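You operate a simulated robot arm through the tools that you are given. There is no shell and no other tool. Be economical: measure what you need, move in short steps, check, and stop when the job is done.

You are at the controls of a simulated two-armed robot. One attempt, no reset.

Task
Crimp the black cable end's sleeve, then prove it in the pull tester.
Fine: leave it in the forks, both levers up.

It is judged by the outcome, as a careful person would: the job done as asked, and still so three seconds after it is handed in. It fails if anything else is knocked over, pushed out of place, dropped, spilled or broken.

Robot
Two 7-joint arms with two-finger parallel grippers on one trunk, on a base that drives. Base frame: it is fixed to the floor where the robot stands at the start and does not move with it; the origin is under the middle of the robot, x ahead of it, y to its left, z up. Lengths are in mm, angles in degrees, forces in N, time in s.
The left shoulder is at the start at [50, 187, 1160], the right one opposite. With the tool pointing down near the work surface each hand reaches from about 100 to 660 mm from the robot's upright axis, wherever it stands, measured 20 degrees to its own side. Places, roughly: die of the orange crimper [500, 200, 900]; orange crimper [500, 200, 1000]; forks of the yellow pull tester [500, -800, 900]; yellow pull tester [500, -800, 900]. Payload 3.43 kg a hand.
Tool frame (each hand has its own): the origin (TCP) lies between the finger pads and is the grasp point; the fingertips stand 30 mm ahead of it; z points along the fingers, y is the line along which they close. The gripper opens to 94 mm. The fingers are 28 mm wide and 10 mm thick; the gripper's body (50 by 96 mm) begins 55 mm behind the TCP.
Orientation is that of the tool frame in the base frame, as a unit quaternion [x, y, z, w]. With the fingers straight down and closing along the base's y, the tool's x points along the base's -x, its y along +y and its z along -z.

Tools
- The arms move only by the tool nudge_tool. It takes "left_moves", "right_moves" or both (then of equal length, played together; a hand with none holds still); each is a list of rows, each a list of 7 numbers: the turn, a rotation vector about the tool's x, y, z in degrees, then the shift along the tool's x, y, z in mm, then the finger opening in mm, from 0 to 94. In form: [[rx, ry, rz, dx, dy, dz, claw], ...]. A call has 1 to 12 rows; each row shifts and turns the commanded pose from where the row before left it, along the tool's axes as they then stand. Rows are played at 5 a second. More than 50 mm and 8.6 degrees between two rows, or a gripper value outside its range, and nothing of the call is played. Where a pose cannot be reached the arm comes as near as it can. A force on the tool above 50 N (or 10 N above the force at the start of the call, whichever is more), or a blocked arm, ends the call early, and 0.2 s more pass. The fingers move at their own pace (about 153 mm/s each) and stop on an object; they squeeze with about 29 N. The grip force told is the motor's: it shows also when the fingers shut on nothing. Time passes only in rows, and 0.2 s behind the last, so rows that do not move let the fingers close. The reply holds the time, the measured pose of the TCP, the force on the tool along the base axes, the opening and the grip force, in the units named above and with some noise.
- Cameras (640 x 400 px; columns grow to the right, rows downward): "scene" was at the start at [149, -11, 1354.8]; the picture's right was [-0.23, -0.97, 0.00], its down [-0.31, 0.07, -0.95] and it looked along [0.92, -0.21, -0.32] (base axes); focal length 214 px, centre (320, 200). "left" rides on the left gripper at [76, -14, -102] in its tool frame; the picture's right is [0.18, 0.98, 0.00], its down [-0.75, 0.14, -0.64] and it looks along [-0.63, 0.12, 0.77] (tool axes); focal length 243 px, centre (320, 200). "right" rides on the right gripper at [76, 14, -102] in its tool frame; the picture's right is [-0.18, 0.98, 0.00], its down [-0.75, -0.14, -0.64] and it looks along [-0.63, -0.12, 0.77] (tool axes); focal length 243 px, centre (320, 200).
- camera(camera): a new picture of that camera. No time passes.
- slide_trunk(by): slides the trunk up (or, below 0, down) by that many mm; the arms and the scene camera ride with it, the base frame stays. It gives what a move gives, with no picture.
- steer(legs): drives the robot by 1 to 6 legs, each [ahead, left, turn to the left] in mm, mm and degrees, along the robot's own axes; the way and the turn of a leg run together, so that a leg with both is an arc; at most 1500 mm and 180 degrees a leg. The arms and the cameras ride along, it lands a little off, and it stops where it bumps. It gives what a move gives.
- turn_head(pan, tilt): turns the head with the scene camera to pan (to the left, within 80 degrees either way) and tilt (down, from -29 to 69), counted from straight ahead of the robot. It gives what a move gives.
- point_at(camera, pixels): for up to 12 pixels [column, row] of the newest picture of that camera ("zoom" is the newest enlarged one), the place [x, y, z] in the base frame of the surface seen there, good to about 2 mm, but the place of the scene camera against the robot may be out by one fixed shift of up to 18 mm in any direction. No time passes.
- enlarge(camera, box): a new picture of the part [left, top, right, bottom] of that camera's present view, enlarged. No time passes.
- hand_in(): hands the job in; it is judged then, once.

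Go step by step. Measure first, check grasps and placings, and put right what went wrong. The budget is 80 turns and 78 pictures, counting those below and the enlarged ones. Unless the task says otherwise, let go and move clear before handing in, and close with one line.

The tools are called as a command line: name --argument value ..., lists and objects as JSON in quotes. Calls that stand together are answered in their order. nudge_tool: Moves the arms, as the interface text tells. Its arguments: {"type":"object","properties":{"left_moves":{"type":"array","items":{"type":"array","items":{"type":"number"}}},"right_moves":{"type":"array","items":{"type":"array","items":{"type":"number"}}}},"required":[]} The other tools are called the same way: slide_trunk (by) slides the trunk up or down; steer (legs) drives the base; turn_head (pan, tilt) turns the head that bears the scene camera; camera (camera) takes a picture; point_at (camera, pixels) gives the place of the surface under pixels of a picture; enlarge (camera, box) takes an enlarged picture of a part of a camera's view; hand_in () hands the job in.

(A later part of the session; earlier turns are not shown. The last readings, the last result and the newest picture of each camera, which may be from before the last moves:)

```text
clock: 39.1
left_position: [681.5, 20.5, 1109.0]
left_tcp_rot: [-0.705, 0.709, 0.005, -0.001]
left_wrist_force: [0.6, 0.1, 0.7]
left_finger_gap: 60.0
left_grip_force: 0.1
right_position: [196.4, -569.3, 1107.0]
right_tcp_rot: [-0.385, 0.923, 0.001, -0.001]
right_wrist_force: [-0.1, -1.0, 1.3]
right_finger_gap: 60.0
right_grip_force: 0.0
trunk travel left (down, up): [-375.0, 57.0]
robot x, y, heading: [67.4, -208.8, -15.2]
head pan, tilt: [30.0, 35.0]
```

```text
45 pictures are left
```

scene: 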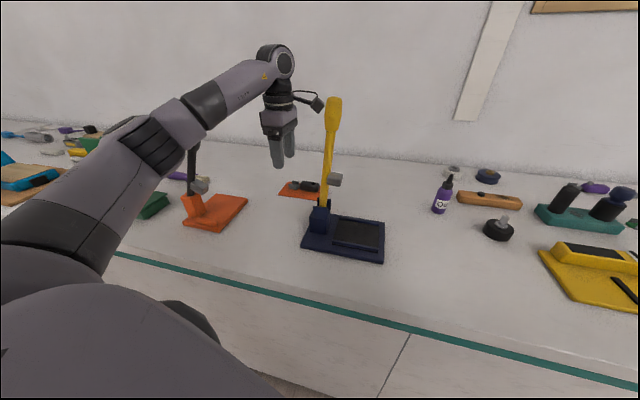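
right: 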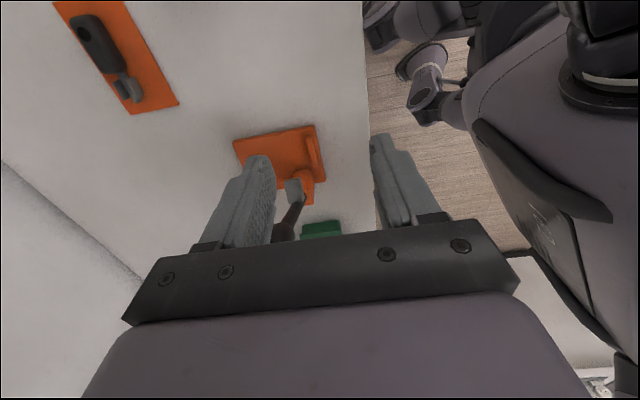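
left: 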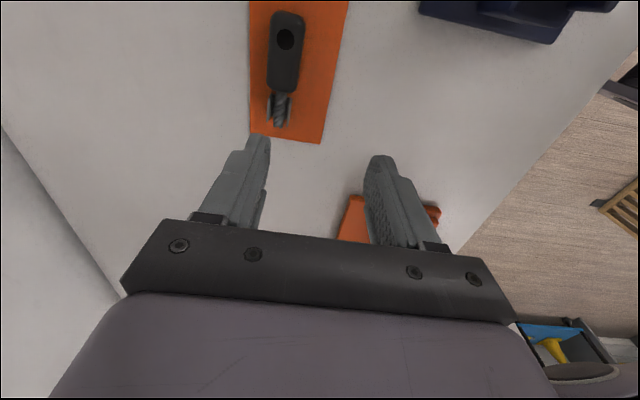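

The cable is in clear view (285,55). Measuring it precisely.

enlarge --camera "left" --box '[210, 0, 370, 100]'

point_at --camera "left" --pixels '[[286, 14], [286, 38], [286, 60], [285, 85], [270, 55], [303, 55], [267, 75], [302, 80], [279, 122], [270, 105], [291, 106], [320, 60]]'

```text
4.00 times, centred on (290, 50) of left
```

zoom: 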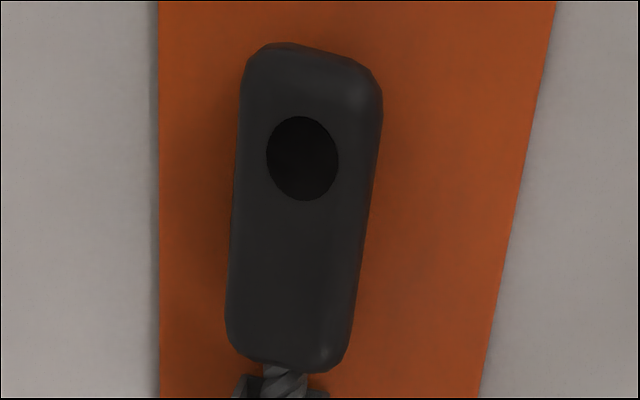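

```text
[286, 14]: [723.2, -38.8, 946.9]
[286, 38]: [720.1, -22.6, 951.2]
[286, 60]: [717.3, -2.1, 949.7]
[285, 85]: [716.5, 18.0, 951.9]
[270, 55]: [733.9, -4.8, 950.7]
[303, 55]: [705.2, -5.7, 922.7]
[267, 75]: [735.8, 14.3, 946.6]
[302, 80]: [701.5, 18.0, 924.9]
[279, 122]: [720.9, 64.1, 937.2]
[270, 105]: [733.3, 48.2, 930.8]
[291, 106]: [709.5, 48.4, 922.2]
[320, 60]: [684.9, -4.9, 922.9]
```

The cable axis is x≈719, body y −38..28. I'll move above its rear part, pitch the hand 20° (palm toward −y), and check.

nudge_tool --left_moves '[[0, 0, 0, 15, -12.5, 28, 60], [0, 0, 0, 15, -12.5, 28, 60], [0, 0, 0, 13.5, -12.5, 28, 60], [0, -7, 0, 0, 0, 0, 60], [0, -7, 0, 0, 0, 0, 60], [0, -6, 0, 0, 0, 0, 60]]'

camera --camera "left"

```text
clock: 40.5
left_position: [717.8, -23.8, 1024.6]
left_tcp_rot: [-0.693, 0.699, 0.127, 0.123]
left_wrist_force: [0.1, 0.0, -1.2]
left_finger_gap: 60.0
left_grip_force: 0.1
right_position: [194.8, -567.0, 1107.0]
right_tcp_rot: [-0.385, 0.923, -0.001, 0.0]
right_wrist_force: [0.9, -0.2, 0.2]
right_finger_gap: 60.0
right_grip_force: 0.0
trunk travel left (down, up): [-375.0, 57.0]
robot x, y, heading: [62.4, -209.1, -15.2]
head pan, tilt: [30.0, 35.0]
```

```text
43 pictures are left
```

left: 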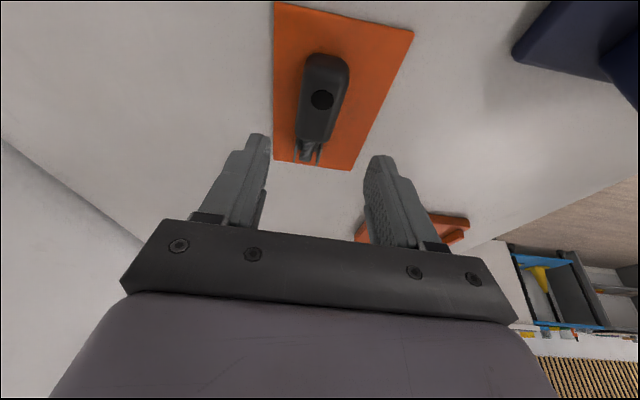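

Alignment looks right (body between the fingers at column ≈320). Descending to z≈964 and closing.

nudge_tool --left_moves '[[0, 0, 0, 7, -0.6, 20, 60], [0, 0, 0, 7, -0.6, 20, 60], [0, 0, 0, 6, 0, 17, 60], [0, 0, 0, 0, 0, 0, 60]]'

camera --camera "left"

```text
clock: 41.5
left_position: [718.5, -21.5, 963.0]
left_tcp_rot: [-0.694, 0.698, 0.128, 0.122]
left_wrist_force: [-1.0, 0.2, 1.3]
left_finger_gap: 59.9
left_grip_force: 0.1
right_position: [196.6, -567.9, 1106.7]
right_tcp_rot: [-0.385, 0.923, 0.0, 0.0]
right_wrist_force: [-0.3, -0.8, -0.5]
right_finger_gap: 60.1
right_grip_force: 0.1
trunk travel left (down, up): [-375.0, 57.0]
robot x, y, heading: [64.0, -208.4, -15.4]
head pan, tilt: [30.0, 35.0]
```

```text
42 pictures are left
```

left: 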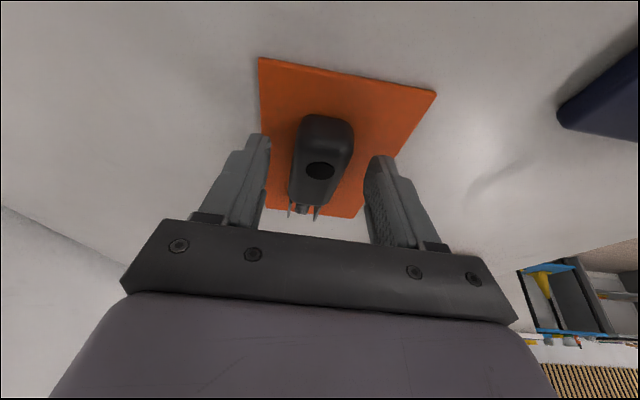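

The body is centred between the fingers. Closing, then a small lift.

nudge_tool --left_moves '[[0, 0, 0, 0, 0, 0, 20], [0, 0, 0, 0, 0, 0, 10], [0, 0, 0, 0, 0, 0, 10], [0, 0, 0, -7, 0, -18.8, 10], [0, 0, 0, -13, 0, -37, 10], [0, 0, 0, -13, 0, -37, 10], [0, 0, 0, -13, 0, -37, 10], [0, 0, 0, 0, 0, 0, 10]]'

camera --camera "left"

camera --camera "scene"

```text
clock: 43.3
left_position: [718.6, -24.6, 1101.0]
left_tcp_rot: [-0.694, 0.698, 0.127, 0.121]
left_wrist_force: [0.2, 0.3, -0.7]
left_finger_gap: 10.2
left_grip_force: 0.1
right_position: [195.1, -568.1, 1106.9]
right_tcp_rot: [-0.386, 0.922, 0.0, 0.0]
right_wrist_force: [-0.7, -0.3, 0.2]
right_finger_gap: 59.8
right_grip_force: 0.0
trunk travel left (down, up): [-375.0, 57.0]
robot x, y, heading: [64.6, -211.2, -15.0]
head pan, tilt: [30.0, 35.0]
```

```text
41 pictures are left
```

left: 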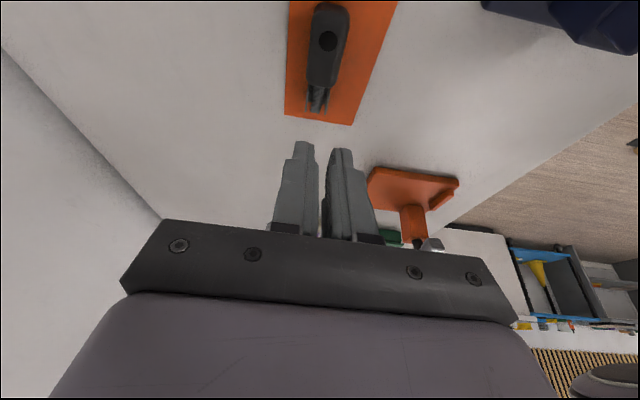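

```text
40 pictures are left
```

scene: 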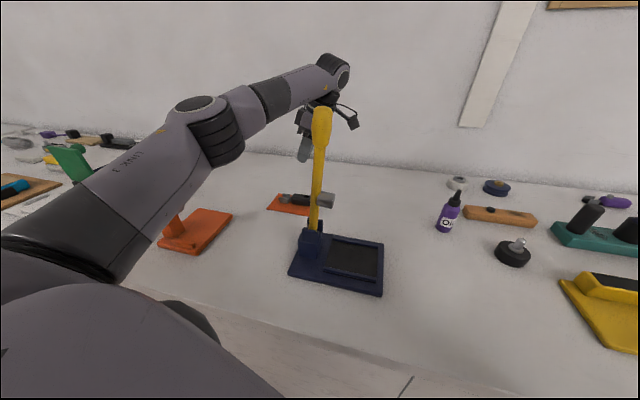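

The grip slipped off: the fingers shut on nothing and the cable is still on its mat. The tips were too shallow, so I'll re-measure and go lower with less pitch.

enlarge --camera "left" --box '[270, 0, 400, 120]'

point_at --camera "left" --pixels '[[330, 8], [327, 40], [326, 60], [322, 80], [311, 60], [341, 62], [316, 107], [300, 60], [360, 60], [300, 110], [335, 112]]'

```text
3.33 times, centred on (335, 60) of left
```

zoom: 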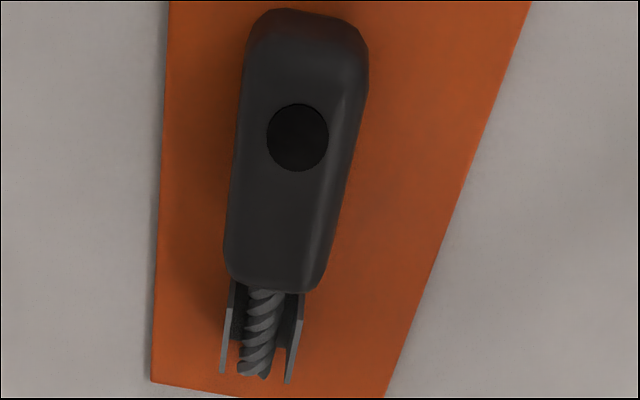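

```text
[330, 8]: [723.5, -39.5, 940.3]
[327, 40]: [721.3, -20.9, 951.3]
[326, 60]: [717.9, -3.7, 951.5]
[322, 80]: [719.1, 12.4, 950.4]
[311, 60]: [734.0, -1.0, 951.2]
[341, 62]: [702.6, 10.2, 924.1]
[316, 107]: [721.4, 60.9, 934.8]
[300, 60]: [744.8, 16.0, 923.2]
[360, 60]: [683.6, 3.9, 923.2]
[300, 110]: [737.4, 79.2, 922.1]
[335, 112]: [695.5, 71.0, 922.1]
```

The mat top is ~923 and the body top 951, so the tips were at or above mid-height. Going down to TCP z≈957 at 12° pitch, then closing without lifting.

nudge_tool --left_moves '[[0, 8, 0, 0, 0, 0, 60], [0, 0, 0, 6.85, -0.35, 35.4, 60], [0, 0, 0, 6.85, -0.35, 35.4, 60], [0, 0, 0, 6.85, -0.35, 35.4, 60], [0, 0, 0, 6.85, -0.35, 28, 60], [0, 0, 0, 0, 0, 7.3, 60], [0, 0, 0, 0, 0, 0, 60], [0, 0, 0, 0, 0, 0, 10], [0, 0, 0, 0, 0, 0, 10], [0, 0, 0, 0, 0, 0, 10]]'

camera --camera "left"

```text
clock: 45.5
left_position: [720.5, -18.1, 959.1]
left_tcp_rot: [-0.701, 0.705, 0.079, 0.074]
left_wrist_force: [2.1, 0.3, 1.6]
left_finger_gap: 31.6
left_grip_force: 29.0
right_position: [194.6, -569.1, 1108.1]
right_tcp_rot: [-0.386, 0.922, 0.0, -0.001]
right_wrist_force: [0.0, -0.8, -0.7]
right_finger_gap: 59.9
right_grip_force: 0.1
trunk travel left (down, up): [-375.0, 57.0]
robot x, y, heading: [66.3, -213.0, -14.8]
head pan, tilt: [30.0, 35.0]
```

```text
38 pictures are left
```

left: 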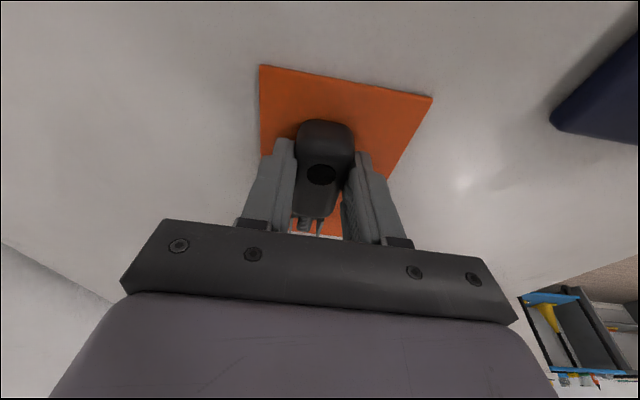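

Gripped: gap 31.6 mm at 29 N. Lifting.

nudge_tool --left_moves '[[0, 0, 0, -3, 0, -15, 10], [0, 0, 0, -6, 0, -30, 10], [0, 0, 0, -8, 0, -38, 10], [0, 0, 0, -8, 0, -38, 10], [0, 0, 0, -8, 0, -38, 10], [0, 0, 0, 0, 0, 0, 10]]'

camera --camera "left"

```text
clock: 46.9
left_position: [722.7, -21.8, 1122.6]
left_tcp_rot: [-0.7, 0.706, 0.077, 0.073]
left_wrist_force: [-0.7, -0.2, -1.8]
left_finger_gap: 31.6
left_grip_force: 29.1
right_position: [194.4, -567.8, 1107.4]
right_tcp_rot: [-0.386, 0.923, 0.0, -0.002]
right_wrist_force: [-0.8, -0.1, 0.4]
right_finger_gap: 60.3
right_grip_force: 0.0
trunk travel left (down, up): [-375.0, 57.0]
robot x, y, heading: [64.7, -212.2, -15.3]
head pan, tilt: [30.0, 35.0]
```

```text
37 pictures are left
```

left: 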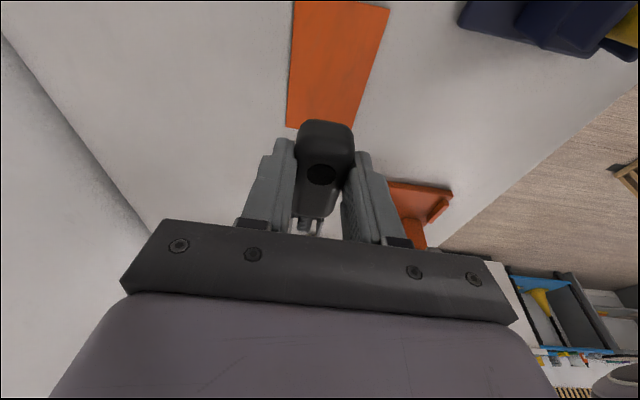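

The cable is held level and I can retrace the path. First I'll undo the pitch and centre the hand in the gap (y≈40), then back up 85 mm.

nudge_tool --left_moves '[[0, 6, 0, 0, 0, 0, 10], [0, 6, 0, 0, 0, 0, 10], [0, 0, 0, -30, 0, 0, 10], [0, 0, 0, -30, 0, 0, 10]]'

steer --legs '[[-82, -22, 0]]'

nudge_tool --left_moves '[[0, 0, 0, 0, 42, 0, 10], [0, 0, 0, 0, 42, 0, 10], [0, 0, 0, 0, 42, 0, 10], [0, 0, 0, 0, 42, 0, 10], [0, 0, 0, 5, 42, 0, 10], [0, 0, 0, 5, 42, 0, 10]]'

camera --camera "scene"

```text
clock: 47.9
left_position: [720.9, 38.1, 1121.7]
left_tcp_rot: [-0.705, 0.709, 0.004, -0.002]
left_wrist_force: [-0.3, -0.3, -1.4]
left_finger_gap: 31.5
left_grip_force: 28.4
right_position: [193.8, -568.1, 1107.3]
right_tcp_rot: [-0.386, 0.922, -0.001, 0.0]
right_wrist_force: [0.3, 0.6, -1.5]
right_finger_gap: 59.9
right_grip_force: 0.0
trunk travel left (down, up): [-375.0, 57.0]
robot x, y, heading: [65.3, -205.4, -15.2]
head pan, tilt: [30.0, 35.0]
```

```text
clock: 49.0
left_position: [634.3, 36.7, 1121.3]
left_tcp_rot: [-0.705, 0.709, 0.005, 0.0]
left_wrist_force: [-0.5, 0.9, -1.7]
left_finger_gap: 31.6
left_grip_force: 29.4
right_position: [108.8, -568.4, 1106.2]
right_tcp_rot: [-0.385, 0.923, 0.001, 0.0]
right_wrist_force: [-0.8, 0.0, 0.5]
right_finger_gap: 59.8
right_grip_force: 0.0
trunk travel left (down, up): [-375.0, 57.0]
robot x, y, heading: [-24.0, -205.5, -15.1]
head pan, tilt: [30.0, 35.0]
```

```text
clock: 50.4
left_position: [383.7, 28.1, 1121.5]
left_tcp_rot: [-0.705, 0.709, 0.004, -0.001]
left_wrist_force: [0.2, -0.3, -1.6]
left_finger_gap: 31.6
left_grip_force: 28.9
right_position: [107.9, -567.9, 1106.3]
right_tcp_rot: [-0.385, 0.923, -0.001, -0.001]
right_wrist_force: [-0.3, -0.4, 0.8]
right_finger_gap: 60.0
right_grip_force: 0.0
trunk travel left (down, up): [-375.0, 57.0]
robot x, y, heading: [-23.6, -205.6, -15.4]
head pan, tilt: [30.0, 35.0]
```

```text
36 pictures are left
```

scene: 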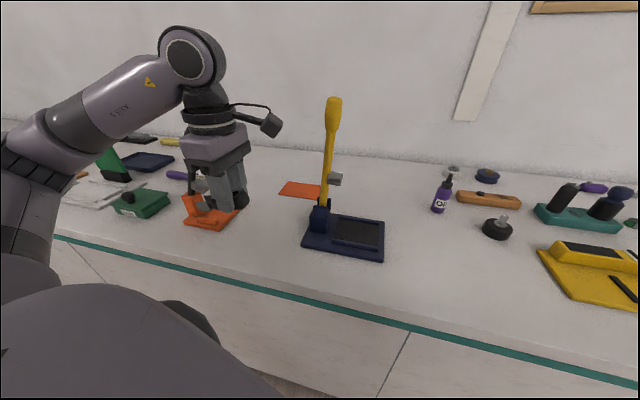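

Back out cleanly. Now rotating to ψ=180°, then backing off and driving to the crimper's left side.

nudge_tool --left_moves '[[0, 0, -8.2, 0, 0, 0, 10], [0, 0, -8.2, 0, 0, 0, 10], [0, 0, -8.2, 0, 0, 0, 10], [0, 0, -8.2, 0, 0, 0, 10], [0, 0, -8.2, 0, 0, 0, 10], [0, 0, -8.2, 0, 0, 0, 10], [0, 0, -8.2, 0, 0, 0, 10], [0, 0, -8.2, 0, 0, 0, 10], [0, 0, -8.2, 0, 0, 0, 10], [0, 0, -8.2, 0, 0, 0, 10], [0, 0, -8.2, 0, 0, 0, 10]]'

steer --legs '[[-77, -21, 0], [-119, 442, 0]]'

camera --camera "scene"

```text
clock: 52.8
left_position: [384.2, 28.4, 1123.2]
left_tcp_rot: [1.0, 0.0, -0.004, -0.001]
left_wrist_force: [-0.5, -0.3, -1.7]
left_finger_gap: 31.7
left_grip_force: 29.0
right_position: [109.7, -565.7, 1107.1]
right_tcp_rot: [-0.385, 0.923, -0.001, -0.001]
right_wrist_force: [-0.2, 0.1, -0.1]
right_finger_gap: 59.9
right_grip_force: 0.1
trunk travel left (down, up): [-375.0, 57.0]
robot x, y, heading: [-25.2, -209.6, -15.3]
head pan, tilt: [30.0, 35.0]
```

```text
clock: 56.2
left_position: [298.9, 485.7, 1123.8]
left_tcp_rot: [1.0, 0.002, -0.003, -0.001]
left_wrist_force: [0.5, 0.5, -1.4]
left_finger_gap: 31.7
left_grip_force: 28.8
right_position: [29.6, -111.9, 1107.0]
right_tcp_rot: [-0.388, 0.921, 0.0, 0.0]
right_wrist_force: [0.0, 0.6, -0.3]
right_finger_gap: 60.3
right_grip_force: 0.1
trunk travel left (down, up): [-375.0, 57.0]
robot x, y, heading: [-104.5, 248.8, -14.5]
head pan, tilt: [30.0, 35.0]
```

```text
35 pictures are left
```

scene: 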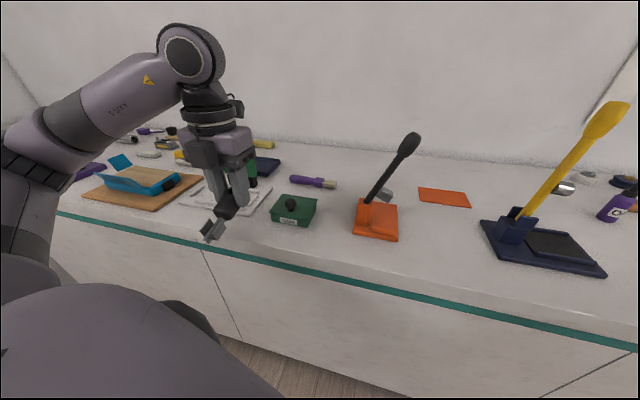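

ψ=180° works and the cable is held. I'll bring the hand to y≈350 and extend it, then drive in so that it passes left of the crimper.

nudge_tool --left_moves '[[0, 0, 0, 0, 45, 0, 10], [0, 0, 0, 0, 45, 0, 10], [0, 0, 0, 0, 45, 0, 10], [0, 0, 0, 43, 0, 0, 10], [0, 0, 0, 43, 0, 0, 10], [0, 0, 0, 43, 0, 0, 10], [0, 0, 0, 43, 0, 0, 10]]'

camera --camera "scene"

```text
clock: 57.8
left_position: [473.6, 351.8, 1121.0]
left_tcp_rot: [1.0, 0.002, -0.004, -0.003]
left_wrist_force: [0.1, -0.9, -1.1]
left_finger_gap: 31.4
left_grip_force: 28.7
right_position: [29.1, -113.2, 1107.1]
right_tcp_rot: [-0.389, 0.921, 0.0, -0.001]
right_wrist_force: [0.5, -0.9, 0.5]
right_finger_gap: 60.0
right_grip_force: 0.1
trunk travel left (down, up): [-375.0, 57.0]
robot x, y, heading: [-104.1, 244.9, -14.8]
head pan, tilt: [30.0, 35.0]
```

```text
34 pictures are left
```

scene: 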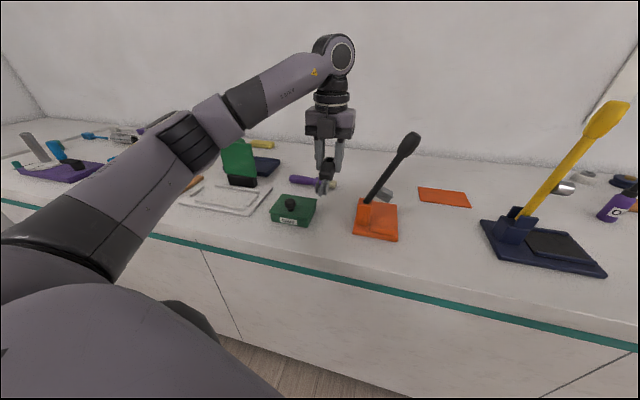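

Clear. Driving ahead 170 mm.

steer --legs '[[162, 43, 0]]'

camera --camera "scene"

point_at --camera "scene" --pixels '[[320, 50], [220, 120], [405, 140], [330, 180]]'

```text
clock: 59.3
left_position: [641.1, 348.0, 1120.8]
left_tcp_rot: [1.0, 0.001, -0.005, -0.002]
left_wrist_force: [0.9, 0.4, -0.9]
left_finger_gap: 31.4
left_grip_force: 28.9
right_position: [197.5, -114.0, 1107.2]
right_tcp_rot: [-0.388, 0.922, 0.0, -0.001]
right_wrist_force: [0.3, -0.6, -0.4]
right_finger_gap: 60.1
right_grip_force: 0.1
trunk travel left (down, up): [-375.0, 57.0]
robot x, y, heading: [62.3, 243.3, -15.0]
head pan, tilt: [30.0, 35.0]
```

```text
33 pictures are left
```

scene: 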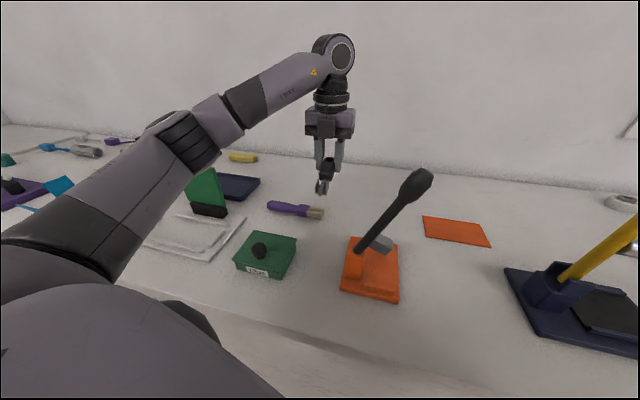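

```text
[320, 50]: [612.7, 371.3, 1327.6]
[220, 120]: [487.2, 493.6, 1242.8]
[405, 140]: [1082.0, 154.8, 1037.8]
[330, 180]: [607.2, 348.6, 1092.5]
```

Positioned at (641,348,1121) left and behind the crimper. Re-pitching 12° and moving in behind the jaw to about (621,205,1033).

nudge_tool --left_moves '[[0, -6, 0, 0, 0, 0, 10], [0, -6, 0, 0, 0, 0, 10], [0, 0, 0, -0.3, 36, 22.5, 10], [0, 0, 0, -0.3, 36, 22.5, 10], [0, 0, 0, -0.3, 36, 22.5, 10], [0, 0, 0, -0.3, 35, 22.5, 10]]'

camera --camera "left"

enlarge --camera "scene" --box '[300, 130, 460, 310]'

```text
clock: 60.7
left_position: [625.1, 204.2, 1032.5]
left_tcp_rot: [0.994, 0.003, -0.108, -0.002]
left_wrist_force: [1.0, -0.6, -0.4]
left_finger_gap: 31.8
left_grip_force: 29.2
right_position: [195.8, -115.3, 1107.5]
right_tcp_rot: [-0.387, 0.922, 0.001, 0.0]
right_wrist_force: [-0.4, 0.1, -0.3]
right_finger_gap: 60.0
right_grip_force: 0.1
trunk travel left (down, up): [-375.0, 57.0]
robot x, y, heading: [65.8, 243.4, -15.0]
head pan, tilt: [30.0, 35.0]
```

```text
32 pictures are left
```

left: 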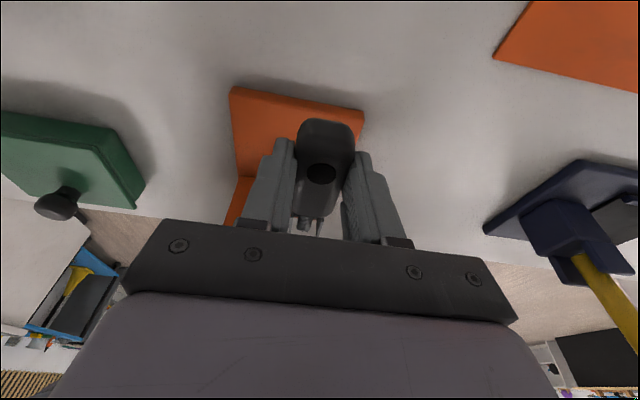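

```text
2.22 times, centred on (380, 220) of scene
```

zoom: 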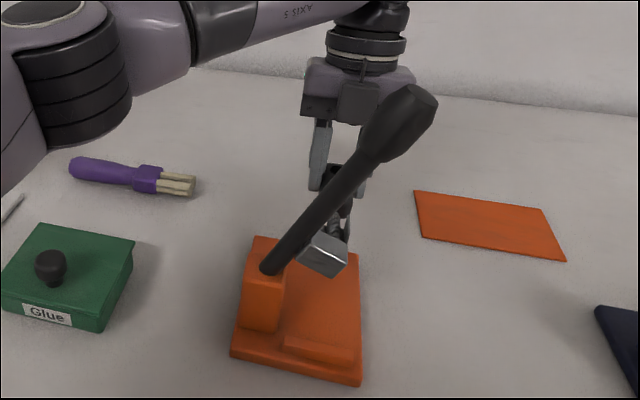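

The sleeve is now just behind the jaw. Measuring jaw, ridge and sleeve in one view so that any camera shift cancels.

point_at --camera "zoom" --pixels '[[318, 240], [303, 256], [330, 275], [346, 258], [290, 340], [350, 358], [320, 350], [345, 222], [358, 382], [358, 280], [400, 120], [330, 235]]'

enlarge --camera "scene" --box '[360, 195, 408, 255]'

```text
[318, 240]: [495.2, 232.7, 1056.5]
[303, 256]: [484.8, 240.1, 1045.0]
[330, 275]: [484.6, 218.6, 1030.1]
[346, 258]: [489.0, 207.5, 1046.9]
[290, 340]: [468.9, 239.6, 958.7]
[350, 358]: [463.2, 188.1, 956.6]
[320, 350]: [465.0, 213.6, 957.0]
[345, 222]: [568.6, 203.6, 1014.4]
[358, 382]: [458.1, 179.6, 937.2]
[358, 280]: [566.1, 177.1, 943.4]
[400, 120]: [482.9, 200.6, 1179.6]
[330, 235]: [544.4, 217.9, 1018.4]
```

```text
6.67 times, centred on (384, 225) of scene
```

zoom: 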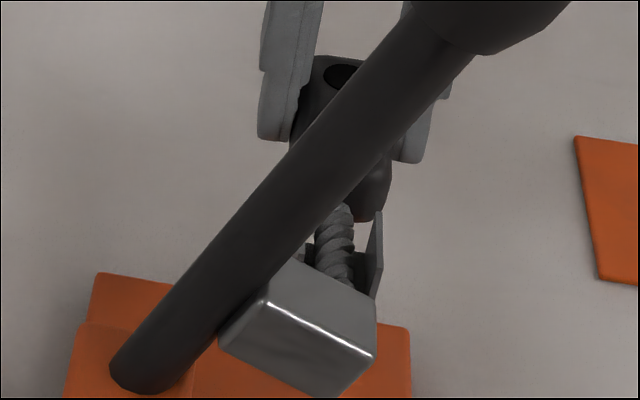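

In a consistent frame the jaw's centre is x≈498, and it lands at y≈200–205. I'll lower to z≈992 and slide −x 57 mm so the sleeve sits under the jaw with the tip near the ridge.

nudge_tool --left_moves '[[0, 0, 0, 4.2, 0.5, 19.5, 10], [0, 0, 0, 4.2, 0.5, 19.5, 10], [0, 0, 0, -19, 0, 4, 10], [0, 0, 0, -19, 0, 4, 10], [0, 0, 0, -16, 0, 3.4, 10]]'

enlarge --camera "scene" --box '[320, 180, 440, 310]'

camera --camera "left"

```text
clock: 61.9
left_position: [566.5, 204.1, 993.9]
left_tcp_rot: [0.994, 0.003, -0.108, -0.002]
left_wrist_force: [-0.1, 0.5, -1.4]
left_finger_gap: 31.7
left_grip_force: 29.3
right_position: [198.2, -114.1, 1106.6]
right_tcp_rot: [-0.388, 0.922, -0.001, -0.001]
right_wrist_force: [-0.2, 1.0, 0.3]
right_finger_gap: 60.0
right_grip_force: 0.0
trunk travel left (down, up): [-375.0, 57.0]
robot x, y, heading: [61.8, 241.0, -14.9]
head pan, tilt: [30.0, 35.0]
```

```text
3.08 times, centred on (380, 245) of scene
```

zoom: 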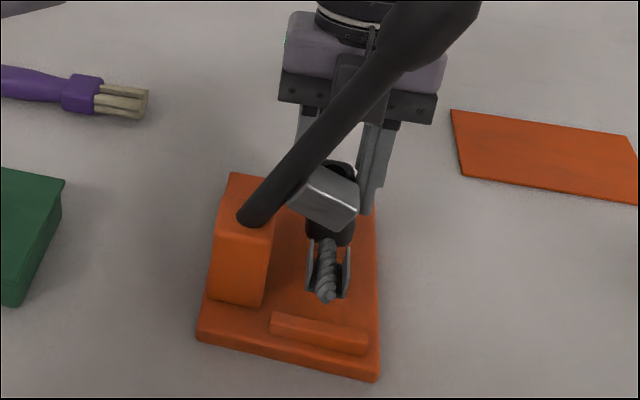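

```text
28 pictures are left
```

left: 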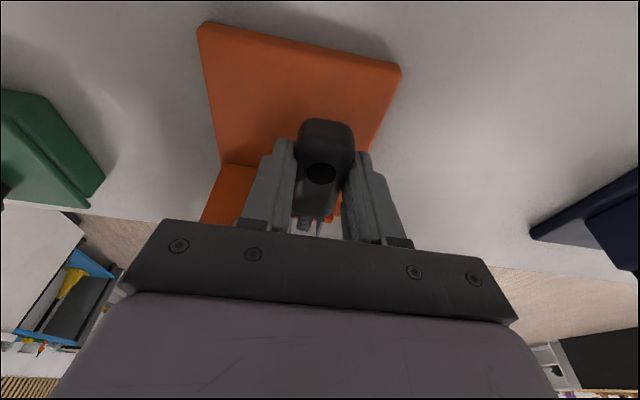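

The sleeve has cleared the jaw. Measuring the tip (325,293) against the ridge.

point_at --camera "zoom" --pixels '[[324, 293], [328, 270], [310, 290], [346, 293], [312, 262], [348, 262], [320, 330], [300, 325], [340, 335], [325, 245], [335, 180], [350, 205]]'

```text
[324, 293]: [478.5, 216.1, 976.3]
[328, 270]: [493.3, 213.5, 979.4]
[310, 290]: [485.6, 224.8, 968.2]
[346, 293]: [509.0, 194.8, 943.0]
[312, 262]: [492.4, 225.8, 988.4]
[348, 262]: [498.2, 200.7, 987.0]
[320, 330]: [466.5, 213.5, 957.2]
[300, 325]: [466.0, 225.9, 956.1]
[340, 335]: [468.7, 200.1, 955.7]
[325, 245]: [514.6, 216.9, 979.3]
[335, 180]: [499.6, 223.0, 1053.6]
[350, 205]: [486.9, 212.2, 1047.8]
```

Tip x≈478 with the ridge edge at ~473; the sleeve's front edge and y centre match the jaw and ridge. Lowering onto the plate.

nudge_tool --left_moves '[[0, 0, 0, 2.1, 0, 9.8, 10], [0, 0, 0, 2.1, 0, 9.8, 10], [0, 0, 0, 0.6, 0, 2.9, 10], [0, 0, 0, 0, 0, 0, 10]]'

enlarge --camera "scene" --box '[320, 180, 440, 310]'

point_at --camera "zoom" --pixels '[[320, 314], [312, 290], [346, 290], [328, 295], [318, 335], [332, 250]]'

```text
clock: 62.9
left_position: [565.7, 205.2, 970.9]
left_tcp_rot: [0.994, 0.002, -0.108, -0.002]
left_wrist_force: [0.2, 0.4, -0.7]
left_finger_gap: 31.5
left_grip_force: 29.2
right_position: [197.7, -114.3, 1107.5]
right_tcp_rot: [-0.388, 0.922, -0.001, -0.001]
right_wrist_force: [0.6, -0.8, -0.5]
right_finger_gap: 60.0
right_grip_force: 0.1
trunk travel left (down, up): [-375.0, 57.0]
robot x, y, heading: [65.8, 243.1, -15.0]
head pan, tilt: [30.0, 35.0]
```

```text
3.08 times, centred on (380, 245) of scene
```

zoom: 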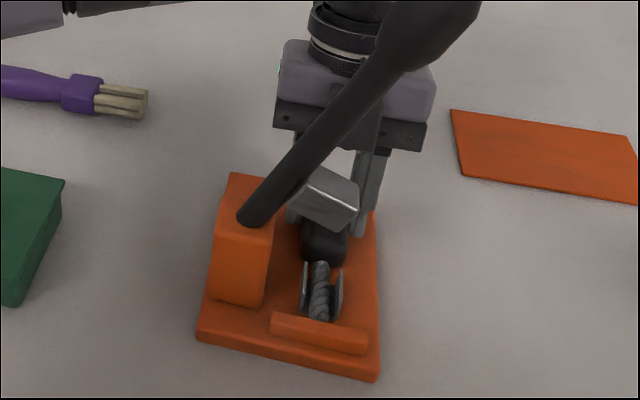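

```text
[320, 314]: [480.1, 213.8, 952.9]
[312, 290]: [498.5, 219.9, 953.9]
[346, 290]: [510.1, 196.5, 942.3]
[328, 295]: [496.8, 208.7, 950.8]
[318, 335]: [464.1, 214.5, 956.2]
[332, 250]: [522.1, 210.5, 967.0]
```

It seems nearly seated, with little contact force yet. A further 3 mm in small steps.

nudge_tool --left_moves '[[0, 0, 0, 0.3, 0, 1.5, 10], [0, 0, 0, 0.3, 0, 1.5, 10], [0, 0, 0, 0, 0, 0, 10]]'

```text
clock: 63.7
left_position: [566.0, 204.0, 971.5]
left_tcp_rot: [0.994, 0.002, -0.106, -0.001]
left_wrist_force: [6.4, 0.3, 21.2]
left_finger_gap: 31.7
left_grip_force: 29.1
right_position: [197.6, -114.2, 1108.2]
right_tcp_rot: [-0.387, 0.922, 0.0, 0.0]
right_wrist_force: [0.2, -0.8, 0.4]
right_finger_gap: 59.9
right_grip_force: 0.0
trunk travel left (down, up): [-375.0, 57.0]
robot x, y, heading: [64.8, 243.3, -14.9]
head pan, tilt: [30.0, 35.0]
```

Contact at 21 N: the cable is seated. I'll relax 1.3 mm, open, and retreat the left hand up and then +y; meanwhile the right hand starts turning toward ψ=−90° for gripping the lever knob.

nudge_tool --left_moves '[[0, 0, 0, -0.3, 0, -1.3, 10], [0, 0, 0, 0, 0, 0, 50], [0, 0, 0, 0, 0, 0, 50], [0, 0, 0, 0, 0, -20, 50], [0, 0, 0, 0, 0, -40, 50], [0, 0, 0, 0, 0, -45, 50], [0, 0, 0, 0, 0, -45, 50], [0, 0, 0, 0, -45, 0, 50], [0, 0, 0, 0, -45, 0, 50], [0, 0, 0, 0, -45, 0, 50], [0, 0, 0, 0, -30, 0, 50]]' --right_moves '[[0, 0, 8.4, 0, 0, 0, 60], [0, 0, 8.4, 0, 0, 0, 60], [0, 0, 8.4, 0, 0, 0, 60], [0, 0, 8.4, 0, 0, 0, 60], [0, 0, 8.4, 0, 0, 0, 60], [0, 0, 8.4, 0, 0, 0, 60], [0, 0, 8.4, 0, 0, 0, 60], [0, 0, 8.4, 0, 0, 0, 60], [0, 0, 8.4, 0, 0, 0, 60], [0, 0, 8.4, 0, 0, 0, 60], [0, 0, 8.4, 0, 0, 0, 60]]'

camera --camera "scene"

```text
clock: 66.1
left_position: [597.4, 370.3, 1114.1]
left_tcp_rot: [0.994, 0.002, -0.107, -0.002]
left_wrist_force: [1.0, -1.5, 0.6]
left_finger_gap: 50.2
left_grip_force: 0.0
right_position: [197.5, -114.0, 1107.5]
right_tcp_rot: [0.398, 0.918, -0.001, 0.0]
right_wrist_force: [-0.2, -0.2, 0.7]
right_finger_gap: 59.8
right_grip_force: 0.1
trunk travel left (down, up): [-375.0, 57.0]
robot x, y, heading: [65.7, 243.1, -14.8]
head pan, tilt: [30.0, 35.0]
```

```text
26 pictures are left
```

scene: 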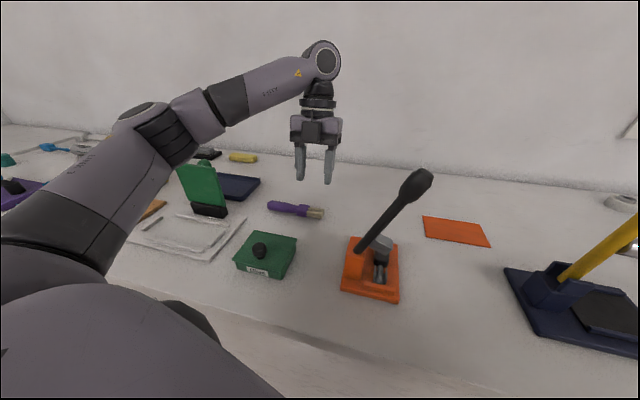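

The cable sits in the die and the left hand is clear. Continuing: right hand finishes turning to ψ=−90°, rises and moves toward the knob (≈497,182,1170).

nudge_tool --right_moves '[[0, 0, 8.5, 0, 0, -27, 60], [0, 0, 8.5, 0, 0, -27, 60], [0, 0, 8.5, 0, 0, -27, 60], [0, 0, 8.5, 0, 0, -27, 60], [0, 0, 8.5, 0, 0, -27, 60], [0, 0, 0, 33, 33, 0, 60], [0, 0, 0, 33, 33, 0, 60], [0, 0, 0, 33, 33, 0, 60], [0, 0, 0, 33, 33, 0, 60], [0, 0, 0, 33, 33, 0, 60], [0, 0, 0, 33, 33, 0, 60], [0, 0, 0, 20, 20, 0, 60]]'

camera --camera "right"

```text
clock: 68.7
left_position: [598.6, 370.8, 1114.4]
left_tcp_rot: [0.994, 0.001, -0.108, -0.002]
left_wrist_force: [-0.1, -0.4, 0.3]
left_finger_gap: 50.1
left_grip_force: 0.0
right_position: [417.9, 113.2, 1237.3]
right_tcp_rot: [0.702, 0.712, -0.001, 0.0]
right_wrist_force: [-0.5, 0.1, -0.4]
right_finger_gap: 60.4
right_grip_force: 0.1
right hand out of reach, approached as far as the arm can: row 5
trunk travel left (down, up): [-375.0, 57.0]
robot x, y, heading: [58.9, 242.7, -14.9]
head pan, tilt: [30.0, 35.0]
```

```text
25 pictures are left
```

right: 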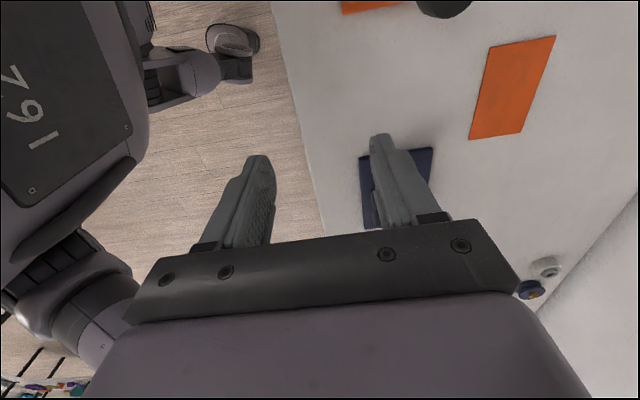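

At (418,113,1237) with the knob at the top edge of the view (440,5). Moving over it.

nudge_tool --right_moves '[[0, 0, 0, 0, 40, -5, 60], [0, 0, 0, 0, 39, -5, 60], [0, 0, 0, 35, 0, 0, 60], [0, 0, 0, 20, 0, 0, 60]]'

camera --camera "right"

point_at --camera "right" --pixels '[[320, 100], [310, 130], [330, 130], [320, 150], [320, 170]]'

```text
clock: 69.7
left_position: [599.0, 370.7, 1114.9]
left_tcp_rot: [0.994, 0.001, -0.108, -0.003]
left_wrist_force: [0.0, -0.3, -0.6]
left_finger_gap: 50.2
left_grip_force: 0.1
right_position: [496.6, 169.8, 1246.4]
right_tcp_rot: [0.702, 0.712, 0.0, 0.0]
right_wrist_force: [0.8, -0.4, 0.1]
right_finger_gap: 60.1
right_grip_force: 0.1
trunk travel left (down, up): [-375.0, 57.0]
robot x, y, heading: [63.0, 241.5, -14.9]
head pan, tilt: [30.0, 35.0]
```

```text
24 pictures are left
```

right: 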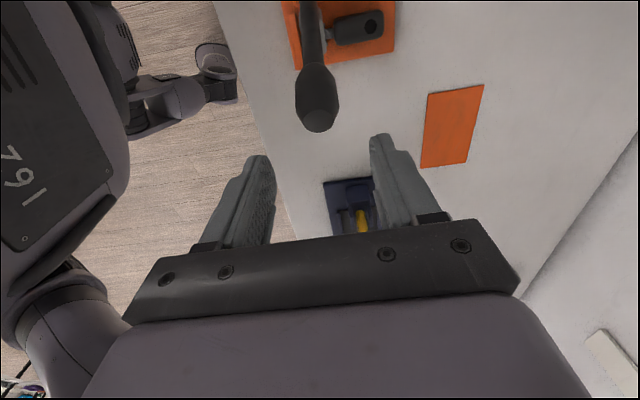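

```text
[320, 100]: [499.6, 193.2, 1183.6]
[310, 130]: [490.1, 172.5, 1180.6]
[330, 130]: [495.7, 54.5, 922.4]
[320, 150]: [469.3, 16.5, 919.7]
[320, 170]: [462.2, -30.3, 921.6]
```

The knob is centred between the fingers (column ≈317). Shifting +y 14, descending to z≈1170 and closing on it.

nudge_tool --right_moves '[[0, 0, 0, 14, 0, 0, 60], [0, 0, 0, 0, 0, 38, 60], [0, 0, 0, 0, 0, 38, 60], [0, 0, 0, 0, 0, 0, 20], [0, 0, 0, 0, 0, 0, 20], [0, 0, 0, 0, 0, 0, 20]]'

enlarge --camera "scene" --box '[300, 110, 480, 310]'

```text
clock: 71.1
left_position: [599.6, 371.5, 1114.0]
left_tcp_rot: [0.994, 0.002, -0.109, -0.003]
left_wrist_force: [-1.0, 0.4, 0.1]
left_finger_gap: 50.0
left_grip_force: 0.0
right_position: [496.8, 181.2, 1172.6]
right_tcp_rot: [0.703, 0.711, 0.0, 0.0]
right_wrist_force: [9.4, -0.5, 1.8]
right_finger_gap: 31.7
right_grip_force: 44.8
trunk travel left (down, up): [-375.0, 57.0]
robot x, y, heading: [63.1, 242.9, -14.7]
head pan, tilt: [30.0, 35.0]
```

```text
2.00 times, centred on (390, 210) of scene
```

zoom: 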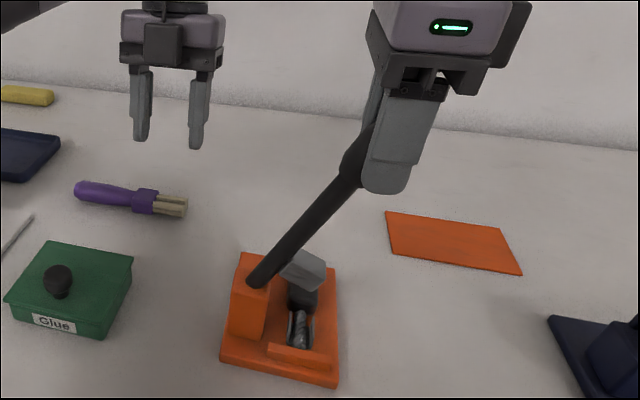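

Knob gripped (gap 31.7). Swinging it along the estimated arc about pivot (264, 990), the first 20° with a force check.

nudge_tool --right_moves '[[0, 0, 0, -15.5, 0, 7.8, 20], [0, 0, 0, -14.8, 0, 9.2, 20], [0, 0, 0, -14, 0, 10.4, 20], [0, 0, 0, -13, 0, 11.6, 20]]'

```text
clock: 72.1
left_position: [599.6, 369.8, 1113.8]
left_tcp_rot: [0.994, 0.002, -0.108, -0.002]
left_wrist_force: [-0.7, -0.8, -0.4]
left_finger_gap: 49.9
left_grip_force: 0.0
right_position: [497.1, 123.9, 1129.5]
right_tcp_rot: [0.703, 0.711, -0.003, -0.001]
right_wrist_force: [14.4, -0.8, 1.5]
right_finger_gap: 31.7
right_grip_force: 45.2
trunk travel left (down, up): [-375.0, 57.0]
robot x, y, heading: [61.5, 247.2, -15.2]
head pan, tilt: [30.0, 35.0]
```

Forces are low, with about 14 N of side load in x, so I'll shift +1.5 mm in x while continuing the next 25°.

nudge_tool --right_moves '[[0, 0, 0, -11.9, 1, 12.7, 20], [0, 0, 0, -10.8, 0.5, 13.7, 20], [0, 0, 0, -9.5, 0, 14.5, 20], [0, 0, 0, -8.3, 0, 15.4, 20]]'

enlarge --camera "scene" --box '[300, 150, 480, 310]'

```text
clock: 73.1
left_position: [597.4, 370.4, 1114.4]
left_tcp_rot: [0.994, 0.002, -0.108, -0.002]
left_wrist_force: [0.9, 0.4, 0.2]
left_finger_gap: 50.0
left_grip_force: 0.0
right_position: [497.2, 85.7, 1074.2]
right_tcp_rot: [0.701, 0.713, -0.002, -0.001]
right_wrist_force: [0.8, 3.8, 6.3]
right_finger_gap: 32.2
right_grip_force: 45.1
trunk travel left (down, up): [-375.0, 57.0]
robot x, y, heading: [61.2, 245.8, -15.0]
head pan, tilt: [30.0, 35.0]
```

```text
2.50 times, centred on (390, 230) of scene
```

zoom: 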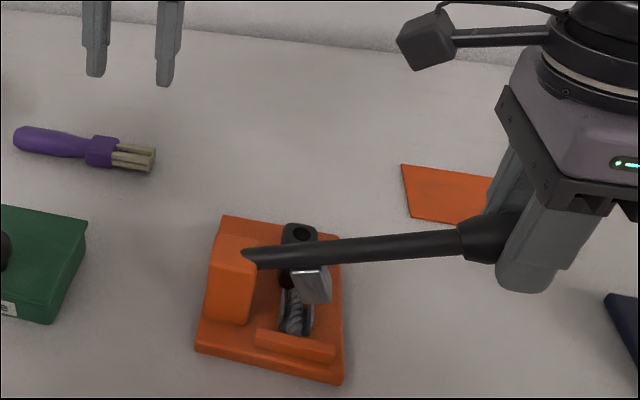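

Following well, with the jaw coming down over the sleeve. Continuing toward the crimp.

nudge_tool --right_moves '[[0, 0, 0, -6.8, 0, 16, 20], [0, 0, 0, -5.5, 0, 16.5, 20], [0, 0, 0, -4, 0, 17, 20]]'

enlarge --camera "scene" --box '[340, 215, 420, 310]'

```text
clock: 73.9
left_position: [598.3, 370.9, 1115.4]
left_tcp_rot: [0.994, 0.002, -0.108, -0.001]
left_wrist_force: [-0.7, -0.7, -0.1]
left_finger_gap: 50.2
left_grip_force: 0.1
right_position: [497.7, 69.6, 1026.9]
right_tcp_rot: [0.701, 0.713, -0.001, -0.001]
right_wrist_force: [-2.6, 8.3, 6.8]
right_finger_gap: 31.7
right_grip_force: 44.9
trunk travel left (down, up): [-375.0, 57.0]
robot x, y, heading: [63.8, 244.5, -15.0]
head pan, tilt: [30.0, 35.0]
```

```text
4.21 times, centred on (380, 262) of scene
```

zoom: 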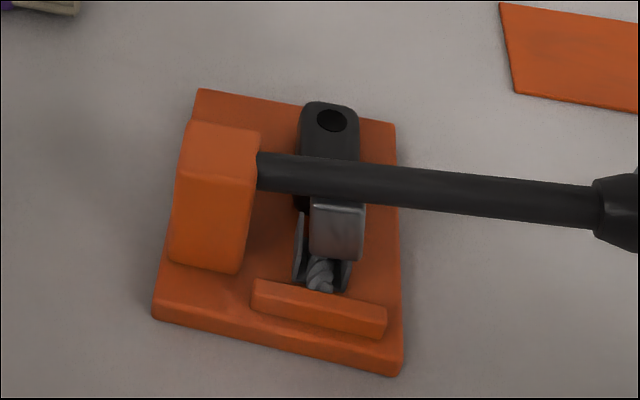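

The jaw is just above the sleeve and will swing a few mm back toward +y as it finishes. Pressing on in small steps.

nudge_tool --right_moves '[[0, 0, 0, -1.5, 0, 8.6, 20], [0, 0, 0, -1, 0, 8.6, 20], [0, 0, 0, -0.5, 0, 8.7, 20], [0, 0, 0, -0.5, 0, 8.7, 20], [0, 0, 0, 0, 0, 8.7, 20], [0, 0, 0, 0.5, 0, 8.7, 20]]'

enlarge --camera "scene" --box '[340, 215, 420, 310]'

```text
clock: 75.0
left_position: [595.7, 369.4, 1115.4]
left_tcp_rot: [0.994, 0.002, -0.106, -0.002]
left_wrist_force: [0.6, 0.3, 1.0]
left_finger_gap: 49.8
left_grip_force: 0.1
right_position: [497.0, 65.9, 1001.4]
right_tcp_rot: [0.701, 0.713, 0.007, 0.002]
right_wrist_force: [-15.0, -1.5, 21.6]
right_finger_gap: 31.6
right_grip_force: 45.5
trunk travel left (down, up): [-375.0, 57.0]
robot x, y, heading: [66.0, 242.6, -14.7]
head pan, tilt: [30.0, 35.0]
stopped in row 5 (right hand): the force on the tool passed its limit (the readings are from after the stop); the commanded pose is now the measured one
```

```text
4.21 times, centred on (380, 262) of scene
```

zoom: 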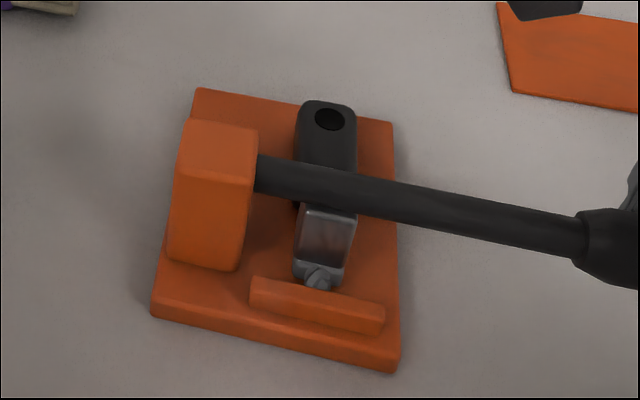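

The jaw is closed over the sleeve (wings gone, rolled edge at (318,270)) and the force limit tripped. One more firm push to make sure it bottomed out.

nudge_tool --right_moves '[[0, 0, 0, 0, -1, 6, 20], [0, 0, 0, 0, 0, 6, 20], [0, 0, 0, 0, 0, 6, 20]]'

```text
clock: 75.4
left_position: [596.4, 370.7, 1115.5]
left_tcp_rot: [0.994, 0.001, -0.107, -0.002]
left_wrist_force: [-0.2, -0.9, -0.1]
left_finger_gap: 50.0
left_grip_force: 0.1
right_position: [497.2, 65.4, 1001.6]
right_tcp_rot: [0.701, 0.713, 0.013, 0.004]
right_wrist_force: [-16.1, -2.7, 21.9]
right_finger_gap: 31.5
right_grip_force: 45.3
trunk travel left (down, up): [-375.0, 57.0]
robot x, y, heading: [61.0, 244.9, -15.1]
head pan, tilt: [30.0, 35.0]
stopped in row 2 (right hand): the force on the tool passed its limit (the readings are from after the stop); the commanded pose is now the measured one
```

It didn't move further, so it has bottomed out. Now raising the lever back along the arc.

nudge_tool --right_moves '[[0, 0, 0, 1.2, 0, -12.9, 20], [0, 0, 0, 1.2, 0, -12.9, 20], [0, 0, 0, 4, 0, -17, 20], [0, 0, 0, 5.5, 0, -16.5, 20], [0, 0, 0, 6.8, 0, -16, 20], [0, 0, 0, 8.3, 0, -15.4, 20], [0, 0, 0, 9.5, 0, -14.5, 20], [0, 0, 0, 10.8, 0, -13.7, 20], [0, 0, 0, 11.9, 0, -12.7, 20], [0, 0, 0, 13, 0, -11.6, 20], [0, 0, 0, 14, 0, -10.4, 20]]'

nudge_tool --right_moves '[[0, 0, 0, 14.8, 0, -9.2, 20], [0, 0, 0, 15.5, 0, -7.8, 20], [0, 0, 0, 2, 0, -1, 20]]'

enlarge --camera "scene" --box '[300, 110, 480, 310]'

```text
clock: 77.8
left_position: [598.0, 367.9, 1114.5]
left_tcp_rot: [0.994, 0.002, -0.109, -0.002]
left_wrist_force: [-0.2, -0.2, 0.7]
left_finger_gap: 50.1
left_grip_force: 0.1
right_position: [496.2, 146.8, 1152.6]
right_tcp_rot: [0.704, 0.71, 0.013, 0.005]
right_wrist_force: [7.3, -19.0, 13.5]
right_finger_gap: 31.8
right_grip_force: 44.7
trunk travel left (down, up): [-375.0, 57.0]
robot x, y, heading: [63.0, 242.6, -14.9]
head pan, tilt: [30.0, 35.0]
```

```text
clock: 78.6
left_position: [598.3, 368.2, 1114.8]
left_tcp_rot: [0.994, 0.001, -0.108, -0.004]
left_wrist_force: [0.1, -0.1, -0.2]
left_finger_gap: 49.6
left_grip_force: 0.0
right_position: [496.0, 179.9, 1168.1]
right_tcp_rot: [0.703, 0.711, 0.012, 0.005]
right_wrist_force: [9.9, -13.7, 9.8]
right_finger_gap: 31.4
right_grip_force: 44.9
trunk travel left (down, up): [-375.0, 57.0]
robot x, y, heading: [63.7, 248.0, -14.7]
head pan, tilt: [30.0, 35.0]
```

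```text
2.00 times, centred on (390, 210) of scene
```

zoom: 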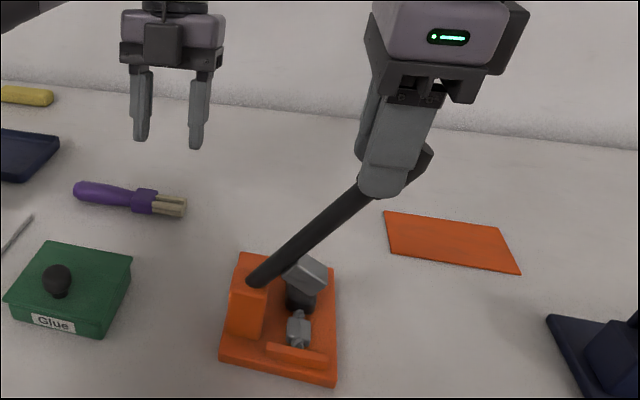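

The sleeve is crimped. The lever is still a few degrees short of its original up position (the knob has slid a little in the grip), so I'll push further along the arc.

nudge_tool --right_moves '[[0, 0, 0, 9, 0, -3, 20], [0, 0, 0, 9, 0, -3, 20], [0, 0, 0, 7, 0, -2, 20]]'

enlarge --camera "scene" --box '[300, 110, 480, 310]'

```text
clock: 79.4
left_position: [599.2, 368.7, 1113.4]
left_tcp_rot: [0.994, 0.002, -0.109, -0.002]
left_wrist_force: [0.0, 0.5, 1.2]
left_finger_gap: 49.8
left_grip_force: 0.1
right_position: [496.7, 203.6, 1177.2]
right_tcp_rot: [0.703, 0.711, 0.012, 0.005]
right_wrist_force: [13.9, -10.6, 6.9]
right_finger_gap: 31.6
right_grip_force: 44.7
trunk travel left (down, up): [-375.0, 57.0]
robot x, y, heading: [63.4, 247.5, -14.8]
head pan, tilt: [30.0, 35.0]
```

```text
2.00 times, centred on (390, 210) of scene
```

zoom: 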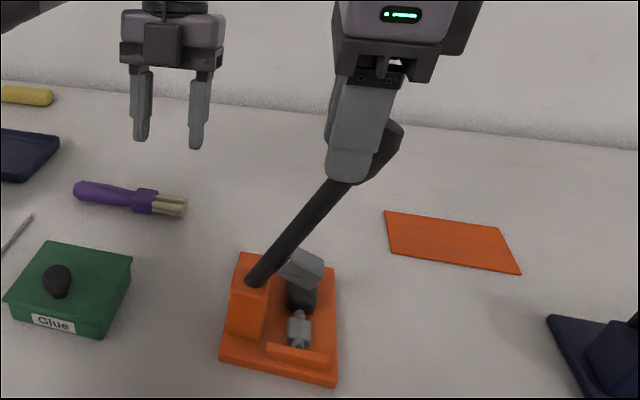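

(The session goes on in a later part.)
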